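You operate a simulated robot arm through the tools that you are given. There is no shell and no other tool. Be economical: measure what you need, move in short steps, check, and stop when the job is done.

You run a simulated robot arm. Do the job below in one go: nothing can be reset, and whatever is moved stays where it is left.

## Task
Put two of the sleeve blocks from the middle of bench 2 on the green divider plate.

Only the result counts: the job must be done as asked and must still hold three seconds after the hand-in. Knocking over, shifting, dropping, spilling or breaking anything else fails it.

## Robot
A 6-joint arm with a two-finger parallel gripper, fixed in place. Base frame: the origin is at the foot of the arm, x ahead of it, y to its left, z up; the work surface is at about z = 0. Lengths are in m, angles in rad, forces in N, time in s.
With the tool pointing down near the work surface it reaches from about 0.14 to 0.58 m from the base axis. Its first joint turns from -1.152 to 1.152 rad. Payload 2.1 kg.
The TCP is the grasp point between the finger pads, 0.03 m short of the fingertips. In the tool frame z runs along the fingers and y along their closing line. The gripper opens to 0.094 m. The fingers are 0.028 m wide and 0.01 m thick; the gripper's body (0.05 by 0.096 m) begins 0.055 m behind the TCP.
Orientation is that of the tool frame in the base frame, as a unit quaternion [x, y, z, w]. With the fingers straight down and closing along the base's y, the tool's x points along the base's -x, its y along +y and its z along -z.

## Interface
- The arm moves only by the tool play_rows. Its argument "targets" is a list of rows, each a list of 2 entries, a list of its own where there are three numbers: the shift along the base's x, y, z in m, then the turn, a rotation vector about the base's x, y, z in rad. In form: [[[x, y, z], [wx, wy, wz]], ...]. A call has 1 to 10 rows; each row shifts and turns the commanded pose from where the row before left it. "jaw" is the gripper command, from -1 (shut) to 1 (fully open), values between in proportion, set as the call begins (left out, the last holds). A row lasts 0.2 s, in which the tool goes at most 0.05 m and 0.15 rad; a call with a longer step from one row to the next is refused whole, and so is a gripper value outside its range. Where a pose cannot be reached the arm comes as near as it can. A force on the tool above 40 N (or 10 N above the force at the start of the call, whichever is more), or a blocked arm, ends the call early, and 0.2 s more pass. The fingers move at their own pace (about 0.072 m/s each) and stop on an object; they squeeze with about 27 N. The grip force told is the motor's: it shows also when the fingers shut on nothing. Time passes only in rows, and 0.2 s behind the last, so rows that do not move let the fingers close. The reply holds the time, the measured pose of the TCP, the force on the tool along the base axes, the opening and the grip force, in the units named above and with some noise.
- Cameras (640 x 400 px; columns grow to the right, rows downward): "scene" is fixed at [0.0591, -0.3802, 0.477]; the picture's right is [0.70, -0.72, 0.00], its down [-0.46, -0.45, -0.77] and it looks along [0.55, 0.54, -0.64] (base axes); focal length 286 px, centre (320, 200). "wrist" rides on the gripper at [-0.037, 0, -0.058] in the tool frame; the picture's right is [0.00, -1.00, 0.00], its down [0.97, 0.00, -0.24] and it looks along [0.24, 0.00, 0.97] (tool axes); focal length 218 px, centre (320, 200).
- get_image(camera): a new picture of that camera. The clock stands still meanwhile.
- measure_at(camera, pixels): for up to 12 pixels [column, row] of the newest picture of that camera ("zoom" is the newest enlarged one), the place [x, y, z] in the base frame of the surface seen there, good to about 0.003 m. The clock stands still meanwhile.
- enlarge(camera, box): a new picture of the part [left, top, right, bottom] of that camera's present view, enlarged. The clock stands still meanwhile.
- close_job(): hands the job in; it is judged then, once.

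Go step by step. Measure first, check grasps and placings, and put right what went wrong. The budget is 60 turns and 20 pictures, counting those below and the enlarged ones. Unless the task says otherwise, let go and move clear before handing in, and close with one line.

The tools are called after ">>>" as name(argument=value, ...) on one line, values as JSON. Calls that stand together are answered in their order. play_rows: Moves the arm, as the interface text tells. Its arguments: {"type":"object","properties":{"targets":{"type":"array","items":{"type":"array"}},"jaw":{"type":"number"}},"required":["targets"]} The other tools are called the same way: get_image (camera) takes a picture; measure_at (camera, pixels) gives the place of the surface under pixels of a picture; enlarge (camera, box) takes an enlarged picture of a part of a camera's view; close_job () hands the job in.

At the start:

```text
t: 0.0
eef_pos: [0.2589, -0.1033, 0.2667]
orientation: [0.0, 1.0, 0.0, 0.001]
wrist_force: [0.7, 0.4, 0.2]
width: 0.0942
gripper_force: 0.2
```

scene: 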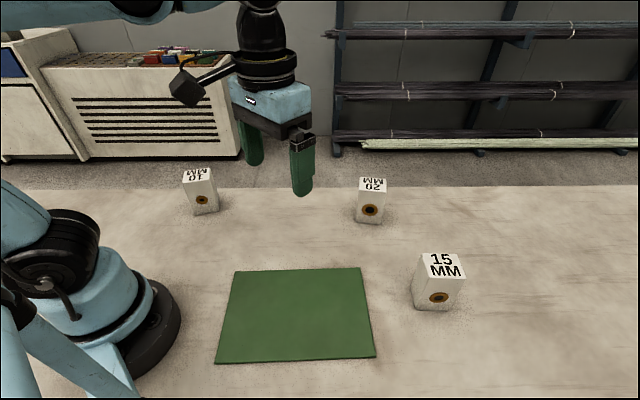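
wrist: 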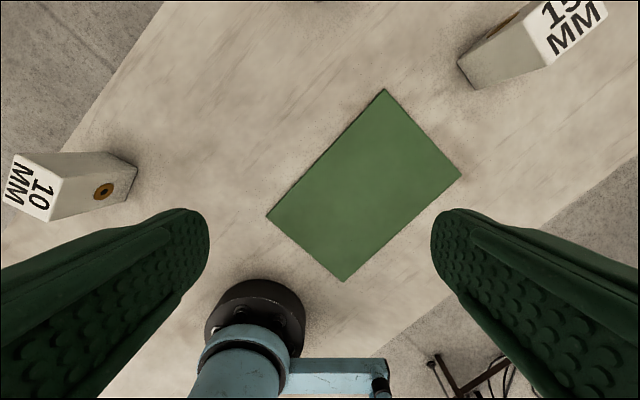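

The scene shows three sleeve blocks, 10 MM near (200,190), 20 MM near (370,200) and 15 MM near (438,282), with the green plate around (295,315). I'll measure their tops and the plate's corners, and zoom in for a closer look.

>>> measure_at(camera="scene", pixels=[[198, 174], [183, 170], [211, 168], [372, 186], [359, 179], [386, 179], [440, 266], [235, 270], [361, 267], [375, 356], [216, 362], [297, 315]])

>>> enlarge(camera="scene", box=[160, 150, 480, 350])

```text
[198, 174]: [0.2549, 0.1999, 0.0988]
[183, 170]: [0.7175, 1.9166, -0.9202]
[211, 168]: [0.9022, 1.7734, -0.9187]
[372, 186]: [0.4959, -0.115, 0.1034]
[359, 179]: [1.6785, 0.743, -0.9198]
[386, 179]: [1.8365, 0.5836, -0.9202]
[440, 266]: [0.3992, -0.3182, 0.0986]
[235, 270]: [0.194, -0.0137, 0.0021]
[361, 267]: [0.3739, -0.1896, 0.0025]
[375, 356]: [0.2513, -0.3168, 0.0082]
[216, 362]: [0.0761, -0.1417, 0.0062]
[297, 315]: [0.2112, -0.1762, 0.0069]
```

```text
2.00 times, centred on (320, 250) of scene
```

zoom: 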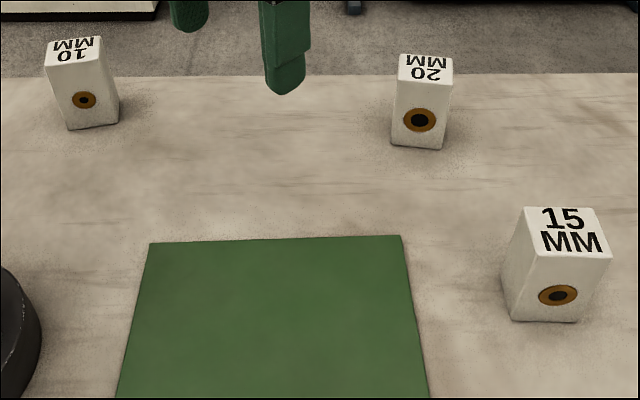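

The blocks are about 0.10 m tall, and the plate is about 0.25 × 0.18 m, centred near (0.224,-0.166). Next I'll measure the top corners and faces of the blocks for size and heading.

>>> measure_at(camera="zoom", pixels=[[528, 211], [589, 212], [608, 253], [536, 256], [541, 312], [578, 313], [402, 58], [449, 61], [450, 80], [400, 78], [397, 141], [440, 144]])

>>> measure_at(camera="zoom", pixels=[[50, 46], [97, 40], [101, 58], [52, 67], [70, 124], [113, 118], [540, 300], [518, 290], [300, 320], [470, 330]])

```text
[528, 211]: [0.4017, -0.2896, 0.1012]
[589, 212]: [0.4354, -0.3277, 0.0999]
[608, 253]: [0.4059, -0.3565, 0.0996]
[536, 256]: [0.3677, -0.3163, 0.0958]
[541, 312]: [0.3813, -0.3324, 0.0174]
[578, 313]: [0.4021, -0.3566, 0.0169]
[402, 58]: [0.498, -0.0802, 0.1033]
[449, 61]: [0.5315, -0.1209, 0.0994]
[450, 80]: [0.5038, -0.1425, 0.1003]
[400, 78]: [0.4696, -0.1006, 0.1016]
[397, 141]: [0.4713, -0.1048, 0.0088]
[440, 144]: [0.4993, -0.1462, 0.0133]
```

```text
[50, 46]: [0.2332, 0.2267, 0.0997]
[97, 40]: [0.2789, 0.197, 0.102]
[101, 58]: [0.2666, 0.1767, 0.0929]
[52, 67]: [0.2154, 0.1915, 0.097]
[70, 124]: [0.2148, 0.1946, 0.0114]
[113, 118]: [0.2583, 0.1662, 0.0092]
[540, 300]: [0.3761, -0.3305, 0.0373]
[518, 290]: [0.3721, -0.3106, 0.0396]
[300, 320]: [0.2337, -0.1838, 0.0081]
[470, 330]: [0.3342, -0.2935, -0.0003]
```

Block 15 is centred near (0.403,-0.322). It is about 0.053 m along (0.7,-0.7) and 0.042 m along (0.7,0.7), so I'll go above it with the tool turned -45° and check from there.

>>> play_rows(targets=[[[0.0206, -0.0313, -0.0096], [0, 0, -0.1122]], [[0.0206, -0.0313, -0.0096], [0, 0, -0.1122]], [[0.0206, -0.0313, -0.0096], [0, 0, -0.1122]], [[0.0206, -0.0313, -0.0096], [0, 0, -0.1122]], [[0.0206, -0.0313, -0.0096], [0, 0, -0.1122]], [[0.0206, -0.0313, -0.0096], [0, 0, -0.1122]], [[0.0206, -0.0313, -0.0096], [0, 0, -0.1122]], [[0, 0, 0], [0, 0, 0]]], jaw=1)

>>> get_image(camera="wrist")

```text
t: 1.8
eef_pos: [0.4019, -0.3257, 0.2023]
orientation: [0.383, 0.924, -0.001, 0.0]
wrist_force: [-0.2, 0.1, 0.3]
width: 0.0941
gripper_force: 0.1
```

```text
16 pictures are left
```

wrist: 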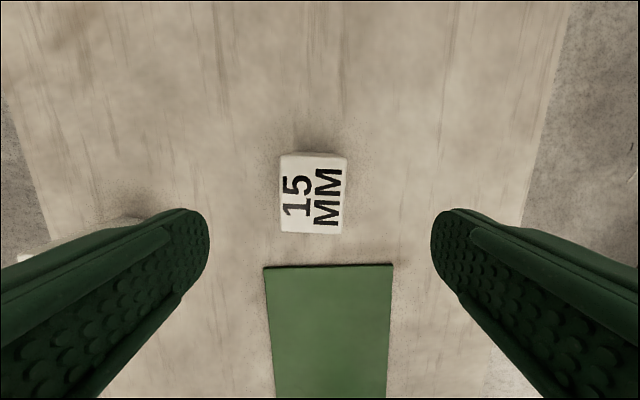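

Block 15 sits between the fingers at about (313,194), slightly turned. I'll measure its top corners.

>>> measure_at(camera="wrist", pixels=[[284, 158], [343, 160], [339, 229], [283, 228], [313, 194], [266, 270], [390, 266]])

```text
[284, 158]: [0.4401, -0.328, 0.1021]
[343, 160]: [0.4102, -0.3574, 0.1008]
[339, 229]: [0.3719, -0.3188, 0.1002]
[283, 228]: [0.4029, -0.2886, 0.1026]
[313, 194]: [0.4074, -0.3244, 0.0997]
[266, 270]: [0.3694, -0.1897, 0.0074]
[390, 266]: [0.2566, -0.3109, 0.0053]
```

The block's centre is at (0.406,-0.323) and its edges lie at 45°. I'll centre over it and come down to a TCP height of about 0.068.

>>> play_rows(targets=[[[0.0044, 0.0025, 0], [0, 0, 0]], [[0, 0, -0.034], [0, 0, 0]], [[0, 0, -0.034], [0, 0, 0]], [[0, 0, -0.034], [0, 0, 0]], [[0, 0, -0.032], [0, 0, 0]], [[0, 0, 0], [0, 0, 0]]])

>>> play_rows(targets=[[[0, 0, 0], [0, 0, 0]], [[0, 0, 0], [0, 0, 0]], [[0, 0, 0], [0, 0, 0]], [[0, 0, 0], [0, 0, 0]]], jaw=-1)

```text
t: 3.2
eef_pos: [0.4067, -0.319, 0.0637]
orientation: [0.382, 0.924, 0.0, 0.001]
wrist_force: [0.5, -0.5, -0.1]
width: 0.0938
gripper_force: 0.0
```

```text
t: 4.2
eef_pos: [0.4068, -0.318, 0.0641]
orientation: [0.382, 0.924, -0.001, 0.001]
wrist_force: [0.3, 0.0, 0.8]
width: 0.0544
gripper_force: 27.7
```

The opening stopped at 0.0544 m, wider than the 0.042 m I measured across that side. I'll look before lifting.

>>> get_image(camera="wrist")

>>> enlarge(camera="scene", box=[360, 200, 520, 320])

```text
15 pictures are left
```

wrist: 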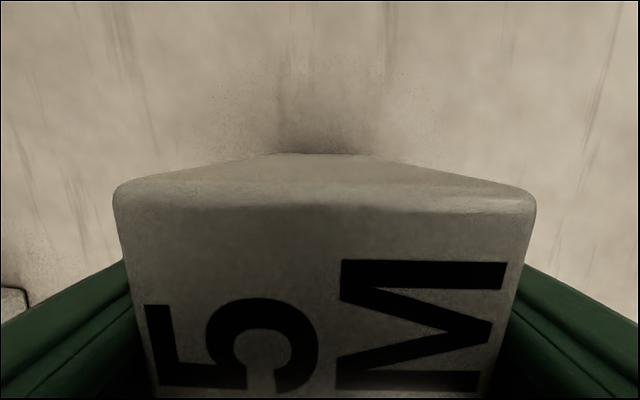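

```text
3.33 times, centred on (440, 260) of scene
```

zoom: 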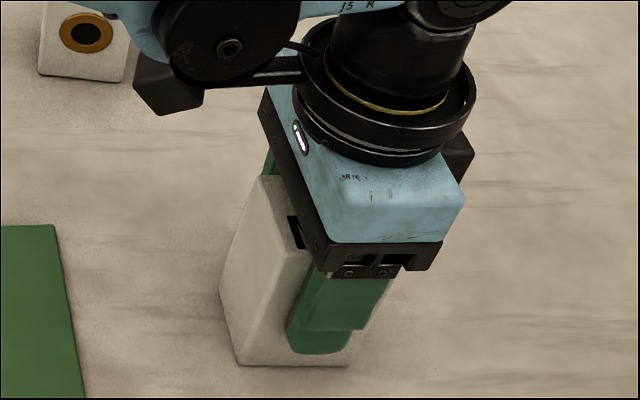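

The fingers seem to be on the block, so I'll measure its top edges in this close wrist view to see what the pads are touching.

>>> measure_at(camera="wrist", pixels=[[125, 205], [525, 212], [155, 370], [490, 370], [320, 210], [120, 300], [530, 300]])

>>> measure_at(camera="zoom", pixels=[[262, 180], [310, 245], [240, 362], [345, 362], [220, 290], [275, 300], [270, 340], [320, 340], [330, 290], [360, 345]])

```text
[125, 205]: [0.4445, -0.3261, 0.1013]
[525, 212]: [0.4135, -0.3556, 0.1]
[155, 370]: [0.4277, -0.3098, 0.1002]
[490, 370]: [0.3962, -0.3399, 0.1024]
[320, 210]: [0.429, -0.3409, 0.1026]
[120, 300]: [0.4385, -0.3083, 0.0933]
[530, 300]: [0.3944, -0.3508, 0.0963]
```

```text
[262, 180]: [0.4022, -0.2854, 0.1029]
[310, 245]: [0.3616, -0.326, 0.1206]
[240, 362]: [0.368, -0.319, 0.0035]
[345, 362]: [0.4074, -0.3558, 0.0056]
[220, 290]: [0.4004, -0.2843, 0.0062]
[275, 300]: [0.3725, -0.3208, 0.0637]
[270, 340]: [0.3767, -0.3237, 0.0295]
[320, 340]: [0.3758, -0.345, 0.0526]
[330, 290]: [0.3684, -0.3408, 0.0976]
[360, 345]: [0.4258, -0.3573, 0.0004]
```

The block is about 0.043 m thick, so the 0.054 m opening means the pads are squeezing the protruding bushing rims, whose tops are near z≈0.05. I'll open, rise until the tips are at about 0.057, and grip the plain faces above the bushing.

>>> play_rows(targets=[[[0, 0, 0], [0, 0, 0]], [[0, 0, 0], [0, 0, 0]], [[0, -0.004, 0.012], [0, 0, 0]], [[0, 0, 0.011], [0, 0, 0]], [[0, 0, 0], [0, 0, 0]]], jaw=1)

>>> play_rows(targets=[[[0, 0, 0], [0, 0, 0]], [[0, 0, 0], [0, 0, 0]], [[0, 0, 0], [0, 0, 0]], [[0, 0, 0], [0, 0, 0]]], jaw=-1)

```text
t: 5.4
eef_pos: [0.4072, -0.3235, 0.0887]
orientation: [0.383, 0.924, 0.0, 0.0]
wrist_force: [-0.1, 0.9, 0.6]
width: 0.0939
gripper_force: 0.0
```

```text
t: 6.4
eef_pos: [0.4084, -0.3207, 0.0878]
orientation: [0.383, 0.924, 0.0, 0.0]
wrist_force: [1.4, 1.8, 3.5]
width: 0.0542
gripper_force: 27.4
```

The opening is again 0.054 m above the bushing, so the grip is on the block body itself. I'll lift a little and check that it holds.

>>> play_rows(targets=[[[0, 0, 0.01], [0, 0, 0]], [[0, 0, 0.02], [0, 0, 0]], [[0, 0, 0.02], [0, 0, 0]], [[0, 0, 0], [0, 0, 0]]])

>>> enlarge(camera="scene", box=[320, 150, 560, 330])

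```text
t: 7.4
eef_pos: [0.4067, -0.3221, 0.1406]
orientation: [0.383, 0.924, 0.0, -0.001]
wrist_force: [0.7, 0.3, 0.4]
width: 0.0002
gripper_force: 27.4
```

```text
2.22 times, centred on (440, 240) of scene
```

zoom: 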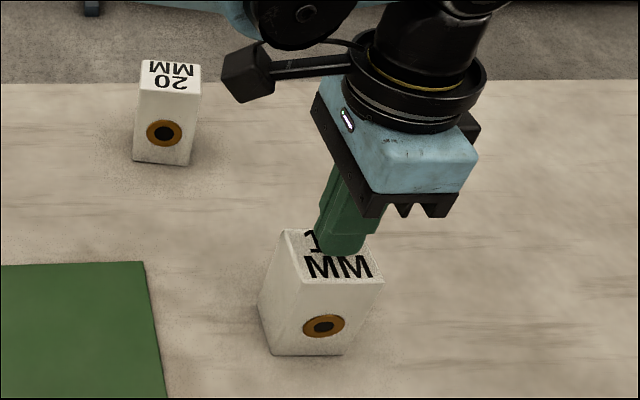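

The lift failed: the opening is now 0.0002 m and block 15 still stands where it was. I'll measure the bushing and check whether the block shifted.

>>> measure_at(camera="zoom", pixels=[[324, 326], [324, 315], [306, 326], [342, 326], [324, 338], [323, 295], [290, 300], [360, 300], [292, 283], [383, 281], [275, 353], [340, 353]])

>>> enlarge(camera="scene", box=[400, 240, 480, 320])

```text
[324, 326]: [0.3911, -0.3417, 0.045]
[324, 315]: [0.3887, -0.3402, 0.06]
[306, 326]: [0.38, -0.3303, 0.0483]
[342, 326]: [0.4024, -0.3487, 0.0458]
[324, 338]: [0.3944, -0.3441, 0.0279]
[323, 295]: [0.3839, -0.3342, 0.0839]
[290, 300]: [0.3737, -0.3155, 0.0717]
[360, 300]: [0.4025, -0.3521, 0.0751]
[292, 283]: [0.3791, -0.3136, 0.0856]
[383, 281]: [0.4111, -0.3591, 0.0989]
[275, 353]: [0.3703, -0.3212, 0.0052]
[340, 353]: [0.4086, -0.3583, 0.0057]
```

```text
5.00 times, centred on (440, 280) of scene
```

zoom: 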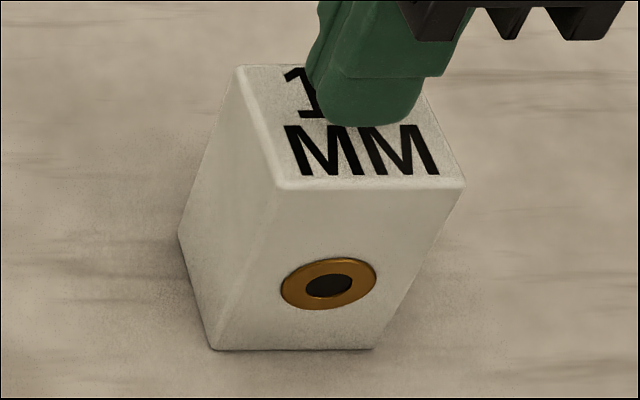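

The bushing spans z≈0.028–0.060, so my second grip only caught its upper rim and slipped off; the block hasn't moved. I'll rise, turn the tool 90° and grip the plain side faces, which are about 0.053 m apart.

>>> play_rows(targets=[[[0, 0, 0.03], [0, 0, 0]], [[0, 0, 0.03], [0, 0, 0.1427]], [[0, 0, 0], [0, 0, 0.1428]], [[0, 0, 0], [0, 0, 0.1428]], [[0, 0, 0], [0, 0, 0.1428]], [[0, 0, 0], [0, 0, 0.1428]], [[0, 0, 0], [0, 0, 0.1428]], [[0, 0, 0], [0, 0, 0.1428]], [[0, 0, 0], [0, 0, 0.1428]], [[0, 0, 0], [0, 0, 0.1428]]], jaw=1)

>>> play_rows(targets=[[[0, 0, 0], [0, 0, 0.1428]], [[0, 0, 0], [0, 0, 0.1428]], [[0, 0, 0], [0, 0, 0]]])

>>> get_image(camera="wrist")

```text
t: 9.6
eef_pos: [0.4078, -0.324, 0.201]
orientation: [-0.249, 0.969, 0.001, 0.0]
wrist_force: [0.0, -0.9, 0.0]
width: 0.094
gripper_force: 0.1
```

```text
t: 10.4
eef_pos: [0.4079, -0.3239, 0.1993]
orientation: [-0.383, 0.924, -0.001, 0.0]
wrist_force: [-0.4, -0.4, 0.4]
width: 0.0943
gripper_force: 0.0
```

```text
11 pictures are left
```

wrist: 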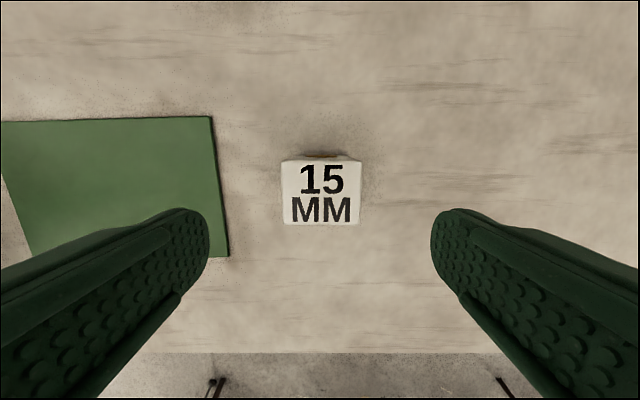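

The view is square-on, with the block centred at about column 321 and the bushing rim visible at (320,156) away from the closing line. I'll descend to a TCP height of about 0.056, grip and lift slowly.

>>> play_rows(targets=[[[-0.001, 0, -0.036], [0, 0, 0]], [[0, 0, -0.036], [0, 0, 0]], [[0, 0, -0.036], [0, 0, 0]], [[0, 0, -0.036], [0, 0, 0]], [[0, 0, 0], [0, 0, 0]]])

>>> play_rows(targets=[[[0, 0, 0], [0, 0, 0]], [[0, 0, 0], [0, 0, 0]], [[0, 0, 0], [0, 0, 0]], [[0, 0, 0], [0, 0, 0]]], jaw=-1)

>>> play_rows(targets=[[[0, 0, 0.004], [0, 0, 0]], [[0, 0, 0.004], [0, 0, 0]], [[0, 0, 0.004], [0, 0, 0]], [[0, 0, 0], [0, 0, 0]]])

```text
t: 11.6
eef_pos: [0.4046, -0.3238, 0.0527]
orientation: [-0.382, 0.924, 0.0, 0.001]
wrist_force: [0.2, -0.5, 0.2]
width: 0.0939
gripper_force: 0.1
```

```text
t: 12.6
eef_pos: [0.4046, -0.3222, 0.0534]
orientation: [-0.383, 0.924, 0.0, 0.0]
wrist_force: [-0.3, 0.5, -0.4]
width: 0.064
gripper_force: 27.0
```

```text
t: 13.6
eef_pos: [0.4057, -0.3242, 0.0652]
orientation: [-0.383, 0.924, -0.001, 0.0]
wrist_force: [1.1, -0.2, -2.9]
width: 0.064
gripper_force: 26.9
```

The opening reads 0.064 m, about 0.011 m over the measured width just as before, so that offset is consistent. A z-force of -2.9 N suggests the block's weight is on the tool; I'll check that it lifted.

>>> enlarge(camera="scene", box=[360, 200, 520, 320])

```text
3.33 times, centred on (440, 260) of scene
```

zoom: 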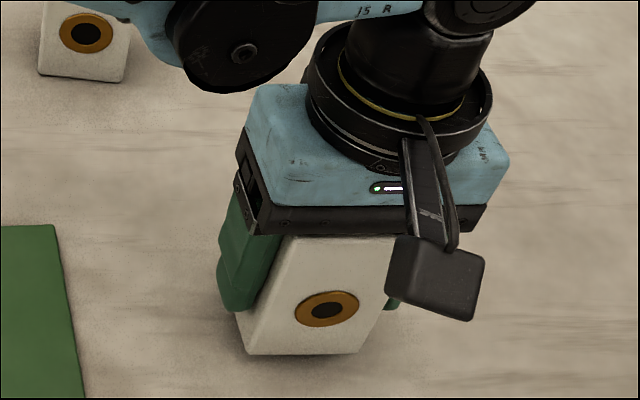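

>>> measure_at(camera="zoom", pixels=[[327, 310], [300, 250], [252, 350], [350, 348], [300, 345], [230, 250], [230, 290]])

>>> play_rows(targets=[[[0, 0, 0.006], [0, 0, 0]], [[0, 0, 0.006], [0, 0, 0]], [[0, 0, 0.006], [0, 0, 0]], [[0, 0, 0], [0, 0, 0]]])

```text
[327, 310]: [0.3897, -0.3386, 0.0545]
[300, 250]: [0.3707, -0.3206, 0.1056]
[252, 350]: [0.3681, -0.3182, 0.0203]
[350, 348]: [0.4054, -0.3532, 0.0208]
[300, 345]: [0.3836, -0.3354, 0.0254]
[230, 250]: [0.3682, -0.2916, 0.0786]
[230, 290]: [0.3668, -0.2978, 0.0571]
```

```text
t: 14.6
eef_pos: [0.4068, -0.3231, 0.0837]
orientation: [-0.383, 0.924, 0.0, 0.0]
wrist_force: [0.4, -0.1, -3.1]
width: 0.0642
gripper_force: 26.7
```

The block's bottom edge measures about 0.012 m higher and it is holding at 3 N. I'll carry it to the plate's far-right half, above (0.266,-0.208).

>>> play_rows(targets=[[[0, 0, 0.02], [0, 0, 0]], [[0, 0, 0.02], [0, 0, 0]], [[-0.0235, 0.0192, 0], [0, 0, 0]], [[-0.0235, 0.0192, 0], [0, 0, 0]], [[-0.0235, 0.0192, 0], [0, 0, 0]], [[-0.0235, 0.0192, 0], [0, 0, 0]], [[-0.0235, 0.0192, 0], [0, 0, 0]], [[-0.0235, 0.0192, 0], [0, 0, 0]], [[0, 0, 0], [0, 0, 0]]])

>>> play_rows(targets=[[[0, 0, -0.02], [0, 0, 0]], [[0, 0, -0.02], [0, 0, 0]], [[0, 0, -0.014], [0, 0, 0]], [[0, 0, 0], [0, 0, 0]]])

>>> get_image(camera="scene")

```text
t: 16.6
eef_pos: [0.2651, -0.2077, 0.1271]
orientation: [-0.383, 0.924, 0.001, 0.001]
wrist_force: [0.3, 0.6, -2.6]
width: 0.0644
gripper_force: 26.7
```

```text
t: 17.6
eef_pos: [0.2639, -0.2069, 0.0709]
orientation: [-0.383, 0.924, 0.0, 0.001]
wrist_force: [-0.7, -0.4, -2.7]
width: 0.0642
gripper_force: 27.3
```

```text
9 pictures are left
```

scene: 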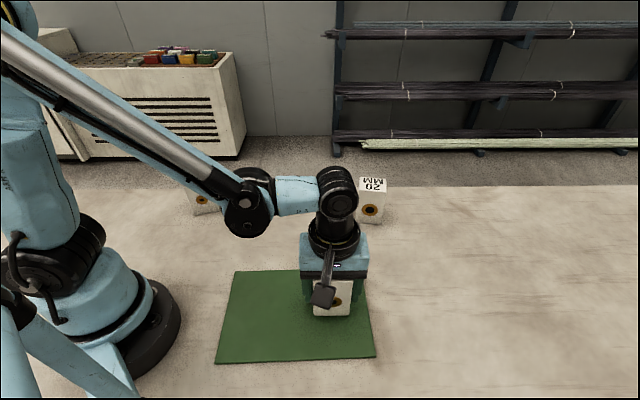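

Block 15 hangs over the plate near (333,305), fully inside its edges. I'll lower in small steps until I feel contact.

>>> play_rows(targets=[[[0, 0, -0.004], [0, 0, 0]], [[0, 0, -0.004], [0, 0, 0]], [[0, 0, -0.001], [0, 0, 0]], [[0, 0, 0], [0, 0, 0]]])

```text
t: 18.6
eef_pos: [0.2653, -0.2087, 0.0625]
orientation: [-0.383, 0.924, 0.0, 0.0]
wrist_force: [0.7, -0.7, -3.2]
width: 0.064
gripper_force: 27.4
```

>>> play_rows(targets=[[[0, 0, -0.002], [0, 0, 0]], [[0, 0, 0], [0, 0, 0]]])

>>> play_rows(targets=[[[0, 0, -0.002], [0, 0, 0]], [[0, 0, 0], [0, 0, 0]]])

```text
t: 19.2
eef_pos: [0.2642, -0.2093, 0.061]
orientation: [-0.383, 0.924, 0.0, 0.0]
wrist_force: [-0.3, 0.4, -4.2]
width: 0.0642
gripper_force: 27.3
```

```text
t: 19.8
eef_pos: [0.2646, -0.2085, 0.0573]
orientation: [-0.382, 0.924, 0.0, 0.0]
wrist_force: [-1.3, -0.2, 24.1]
width: 0.0644
gripper_force: 26.9
```

The z-force jumped to +24 N, so the block is seated on the plate. I'll ease up by 1 mm, open, and rise straight up.

>>> play_rows(targets=[[[0, 0, 0.001], [0, 0, 0]], [[0, 0, 0], [0, 0, 0]]])

>>> play_rows(targets=[[[0, 0, 0], [0, 0, 0]], [[0, 0, 0], [0, 0, 0]], [[0, 0, 0], [0, 0, 0]], [[0, 0, 0.03], [0, 0, 0]], [[0, 0, 0.04], [0, 0, 0]], [[0, 0, 0.04], [0, 0, 0]], [[0, 0, 0.04], [0, 0, 0]], [[0, 0, 0], [0, 0, 0]]], jaw=1)

>>> get_image(camera="wrist")

```text
t: 20.4
eef_pos: [0.2656, -0.2091, 0.0584]
orientation: [-0.383, 0.924, 0.001, 0.001]
wrist_force: [-3.1, 1.6, 5.4]
width: 0.0644
gripper_force: 27.3
```

```text
t: 22.2
eef_pos: [0.2643, -0.2126, 0.2092]
orientation: [-0.383, 0.924, 0.0, 0.001]
wrist_force: [0.1, 0.7, -0.7]
width: 0.0942
gripper_force: 0.1
```

```text
8 pictures are left
```

wrist: 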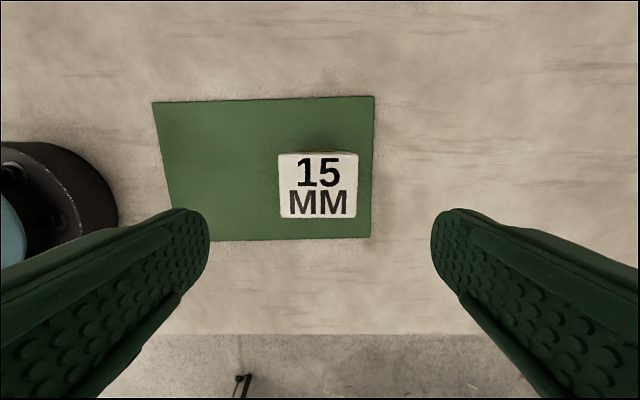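

Block 15 stands upright on the plate at about (318,185). Next I'll go above block 20 near (0.501,-0.111), turning about -5° to match its sides.

>>> play_rows(targets=[[[0.0338, 0.0145, 0], [0, 0, -0.012]], [[0.0338, 0.0145, 0], [0, 0, -0.0125]], [[0.0338, 0.0145, 0], [0, 0, -0.0125]], [[0.0338, 0.0145, 0], [0, 0, -0.0125]], [[0.0338, 0.0145, 0], [0, 0, -0.0125]], [[0.0338, 0.0145, 0], [0, 0, -0.0125]], [[0.0338, 0.0145, 0], [0, 0, -0.0125]], [[0, 0, 0], [0, 0, 0]]])

>>> get_image(camera="wrist")

```text
t: 24.0
eef_pos: [0.5018, -0.1063, 0.2072]
orientation: [-0.342, 0.94, 0.0, 0.001]
wrist_force: [0.3, -0.5, 0.1]
width: 0.0941
gripper_force: 0.0
```

```text
7 pictures are left
```

wrist: 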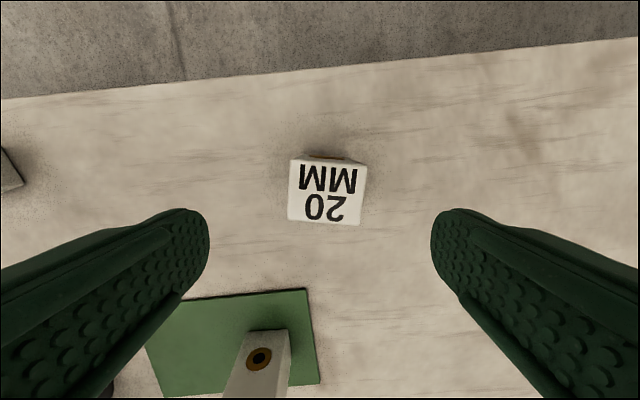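

Block 20 is at about (327,192), still tilted a few degrees. I'll measure its corners.

>>> measure_at(camera="wrist", pixels=[[293, 161], [365, 168], [358, 222], [291, 217], [327, 192]])

```text
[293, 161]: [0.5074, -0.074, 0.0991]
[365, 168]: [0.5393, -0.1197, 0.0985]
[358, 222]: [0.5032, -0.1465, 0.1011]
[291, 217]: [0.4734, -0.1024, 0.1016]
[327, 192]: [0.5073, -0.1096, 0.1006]
```

The centre is (0.506,-0.111) and the sides lie at about -55.5°, so I need another -0.095 rad. I'll adjust, descend, grip and lift slowly.

>>> play_rows(targets=[[[0.004, -0.0044, 0], [0, 0, -0.095]], [[0, 0, -0.038], [0, 0, 0]], [[0, 0, -0.038], [0, 0, 0]], [[0, 0, -0.038], [0, 0, 0]], [[0, 0, -0.038], [0, 0, 0]], [[0, 0, 0], [0, 0, 0]]])

>>> play_rows(targets=[[[0, 0, 0], [0, 0, 0]], [[0, 0, 0], [0, 0, 0]], [[0, 0, 0], [0, 0, 0]], [[0, 0, 0], [0, 0, 0]]], jaw=-1)

>>> play_rows(targets=[[[0, 0, 0.004], [0, 0, 0]], [[0, 0, 0.006], [0, 0, 0]], [[0, 0, 0.01], [0, 0, 0]], [[0, 0, 0], [0, 0, 0]]])

```text
t: 25.4
eef_pos: [0.5108, -0.1095, 0.0558]
orientation: [-0.298, 0.955, 0.0, 0.0]
wrist_force: [-0.2, 0.3, 0.3]
width: 0.0941
gripper_force: 0.2
```

```text
t: 26.4
eef_pos: [0.5094, -0.1093, 0.0571]
orientation: [-0.297, 0.955, 0.0, 0.001]
wrist_force: [1.0, -0.5, -0.3]
width: 0.0643
gripper_force: 27.6
```

```text
t: 27.4
eef_pos: [0.5066, -0.1115, 0.0782]
orientation: [-0.297, 0.955, 0.0, 0.001]
wrist_force: [-0.3, -0.5, -3.4]
width: 0.0642
gripper_force: 27.2
```

It's gripped (0.064 m) and carrying 3.4 N. I'll raise it above block 15's height and carry it to the other half of the plate, near (0.183,-0.125).

>>> play_rows(targets=[[[0, 0, 0.03], [0, 0, 0]], [[0, 0, 0.04], [0, 0, 0]], [[0, 0, 0.04], [0, 0, 0]], [[0, 0, 0], [0, 0, 0]]])

>>> play_rows(targets=[[[-0.0404, -0.0017, 0], [0, 0, 0.0226]], [[-0.0404, -0.0017, 0], [0, 0, 0.0226]], [[-0.0404, -0.0017, 0], [0, 0, 0.0226]], [[-0.0404, -0.0017, 0], [0, 0, 0.0226]], [[-0.0404, -0.0017, 0], [0, 0, 0.0226]], [[-0.0404, -0.0017, 0], [0, 0, 0.0226]], [[-0.0404, -0.0017, 0], [0, 0, 0.0226]], [[-0.0404, -0.0017, 0], [0, 0, 0.0226]], [[0, 0, 0], [0, 0, 0]]])

>>> get_image(camera="scene")

```text
t: 28.4
eef_pos: [0.5109, -0.1116, 0.189]
orientation: [-0.297, 0.955, 0.0, 0.002]
wrist_force: [-0.1, 0.1, -2.9]
width: 0.0643
gripper_force: 27.5
```

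```text
t: 30.4
eef_pos: [0.1841, -0.1258, 0.1886]
orientation: [-0.382, 0.924, 0.001, 0.001]
wrist_force: [1.0, 0.8, -3.3]
width: 0.0642
gripper_force: 27.1
```

```text
6 pictures are left
```

scene: 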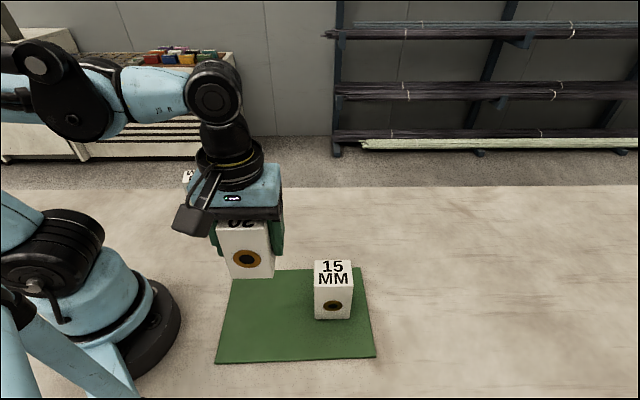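

Block 20 hangs clear, left of block 15 and over the plate's other half. I'll lower to just above the plate, then creep down to contact.

>>> play_rows(targets=[[[0, 0, -0.035], [0, 0, 0]], [[0, 0, -0.035], [0, 0, 0]], [[0, 0, -0.035], [0, 0, 0]], [[0, 0, -0.014], [0, 0, 0]], [[0, 0, 0], [0, 0, 0]]])

>>> play_rows(targets=[[[0, 0, -0.003], [0, 0, 0]], [[0, 0, 0], [0, 0, 0]]])

>>> play_rows(targets=[[[0, 0, -0.002], [0, 0, 0]], [[0, 0, 0], [0, 0, 0]]])

```text
t: 31.6
eef_pos: [0.1813, -0.1284, 0.0682]
orientation: [-0.382, 0.924, 0.001, 0.0]
wrist_force: [-0.1, 0.4, -2.9]
width: 0.0644
gripper_force: 26.8
```

```text
t: 32.2
eef_pos: [0.1825, -0.1274, 0.0668]
orientation: [-0.381, 0.925, 0.0, 0.002]
wrist_force: [0.1, -0.2, -2.5]
width: 0.0643
gripper_force: 26.3
```

```text
t: 32.8
eef_pos: [0.1819, -0.1271, 0.0653]
orientation: [-0.382, 0.924, 0.0, 0.002]
wrist_force: [0.7, 0.7, -3.3]
width: 0.0642
gripper_force: 27.2
```

There's no contact yet at a TCP height of about 0.065, so I'll keep creeping down.

>>> play_rows(targets=[[[0, 0, -0.002], [0, 0, 0]], [[0, 0, 0], [0, 0, 0]]])

>>> play_rows(targets=[[[0, 0, -0.0015], [0, 0, 0]], [[0, 0, 0], [0, 0, 0]]])

```text
t: 33.4
eef_pos: [0.1812, -0.1258, 0.0611]
orientation: [-0.382, 0.924, 0.001, 0.001]
wrist_force: [0.7, -0.4, -3.2]
width: 0.0642
gripper_force: 26.9
```

```text
t: 34.0
eef_pos: [0.1835, -0.1266, 0.0607]
orientation: [-0.382, 0.924, 0.001, 0.001]
wrist_force: [-1.4, 1.9, 25.1]
width: 0.0641
gripper_force: 27.2
```

Contact at +25 N, so block 20 is on the plate. I'll ease up, open and rise clear.

>>> play_rows(targets=[[[0, 0, 0.001], [0, 0, 0]], [[0, 0, 0], [0, 0, 0]]])

>>> play_rows(targets=[[[0, 0, 0], [0, 0, 0]], [[0, 0, 0], [0, 0, 0]], [[0, 0, 0], [0, 0, 0]], [[0, 0, 0.03], [0, 0, 0]], [[0, 0, 0.04], [0, 0, 0]], [[0, 0, 0.04], [0, 0, 0]], [[0, 0, 0.04], [0, 0, 0]], [[0, 0, 0.03], [0, 0, 0]], [[0, 0, 0], [0, 0, 0]]], jaw=1)

>>> get_image(camera="scene")

```text
t: 34.6
eef_pos: [0.1829, -0.1253, 0.0611]
orientation: [-0.381, 0.924, 0.0, 0.0]
wrist_force: [-0.6, 0.0, -3.0]
width: 0.0641
gripper_force: 26.7
```

```text
t: 36.6
eef_pos: [0.1815, -0.1263, 0.2406]
orientation: [-0.382, 0.924, 0.0, 0.0]
wrist_force: [-0.2, 0.3, 0.0]
width: 0.0942
gripper_force: 0.1
```

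```text
5 pictures are left
```

scene: 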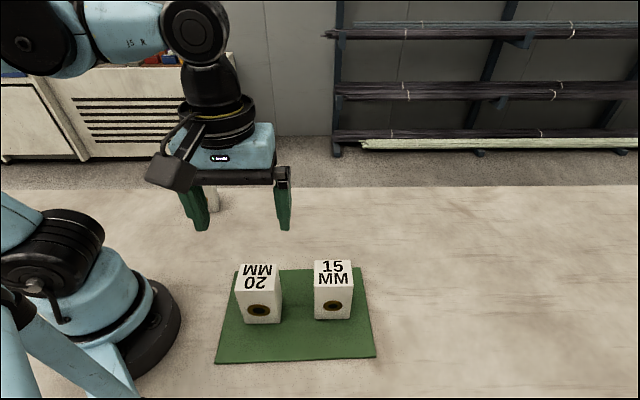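

Both blocks, 20 at (260,293) and 15 at (333,290), stand upright well inside the plate. The gripper is clear and block 10 is untouched, so I'm handing in.

>>> close_job()

```text
The job is handed in.
```

Sleeve blocks 15 MM and 20 MM are both standing on the green divider plate, the 10 MM block was left where it was, and the job is handed in.
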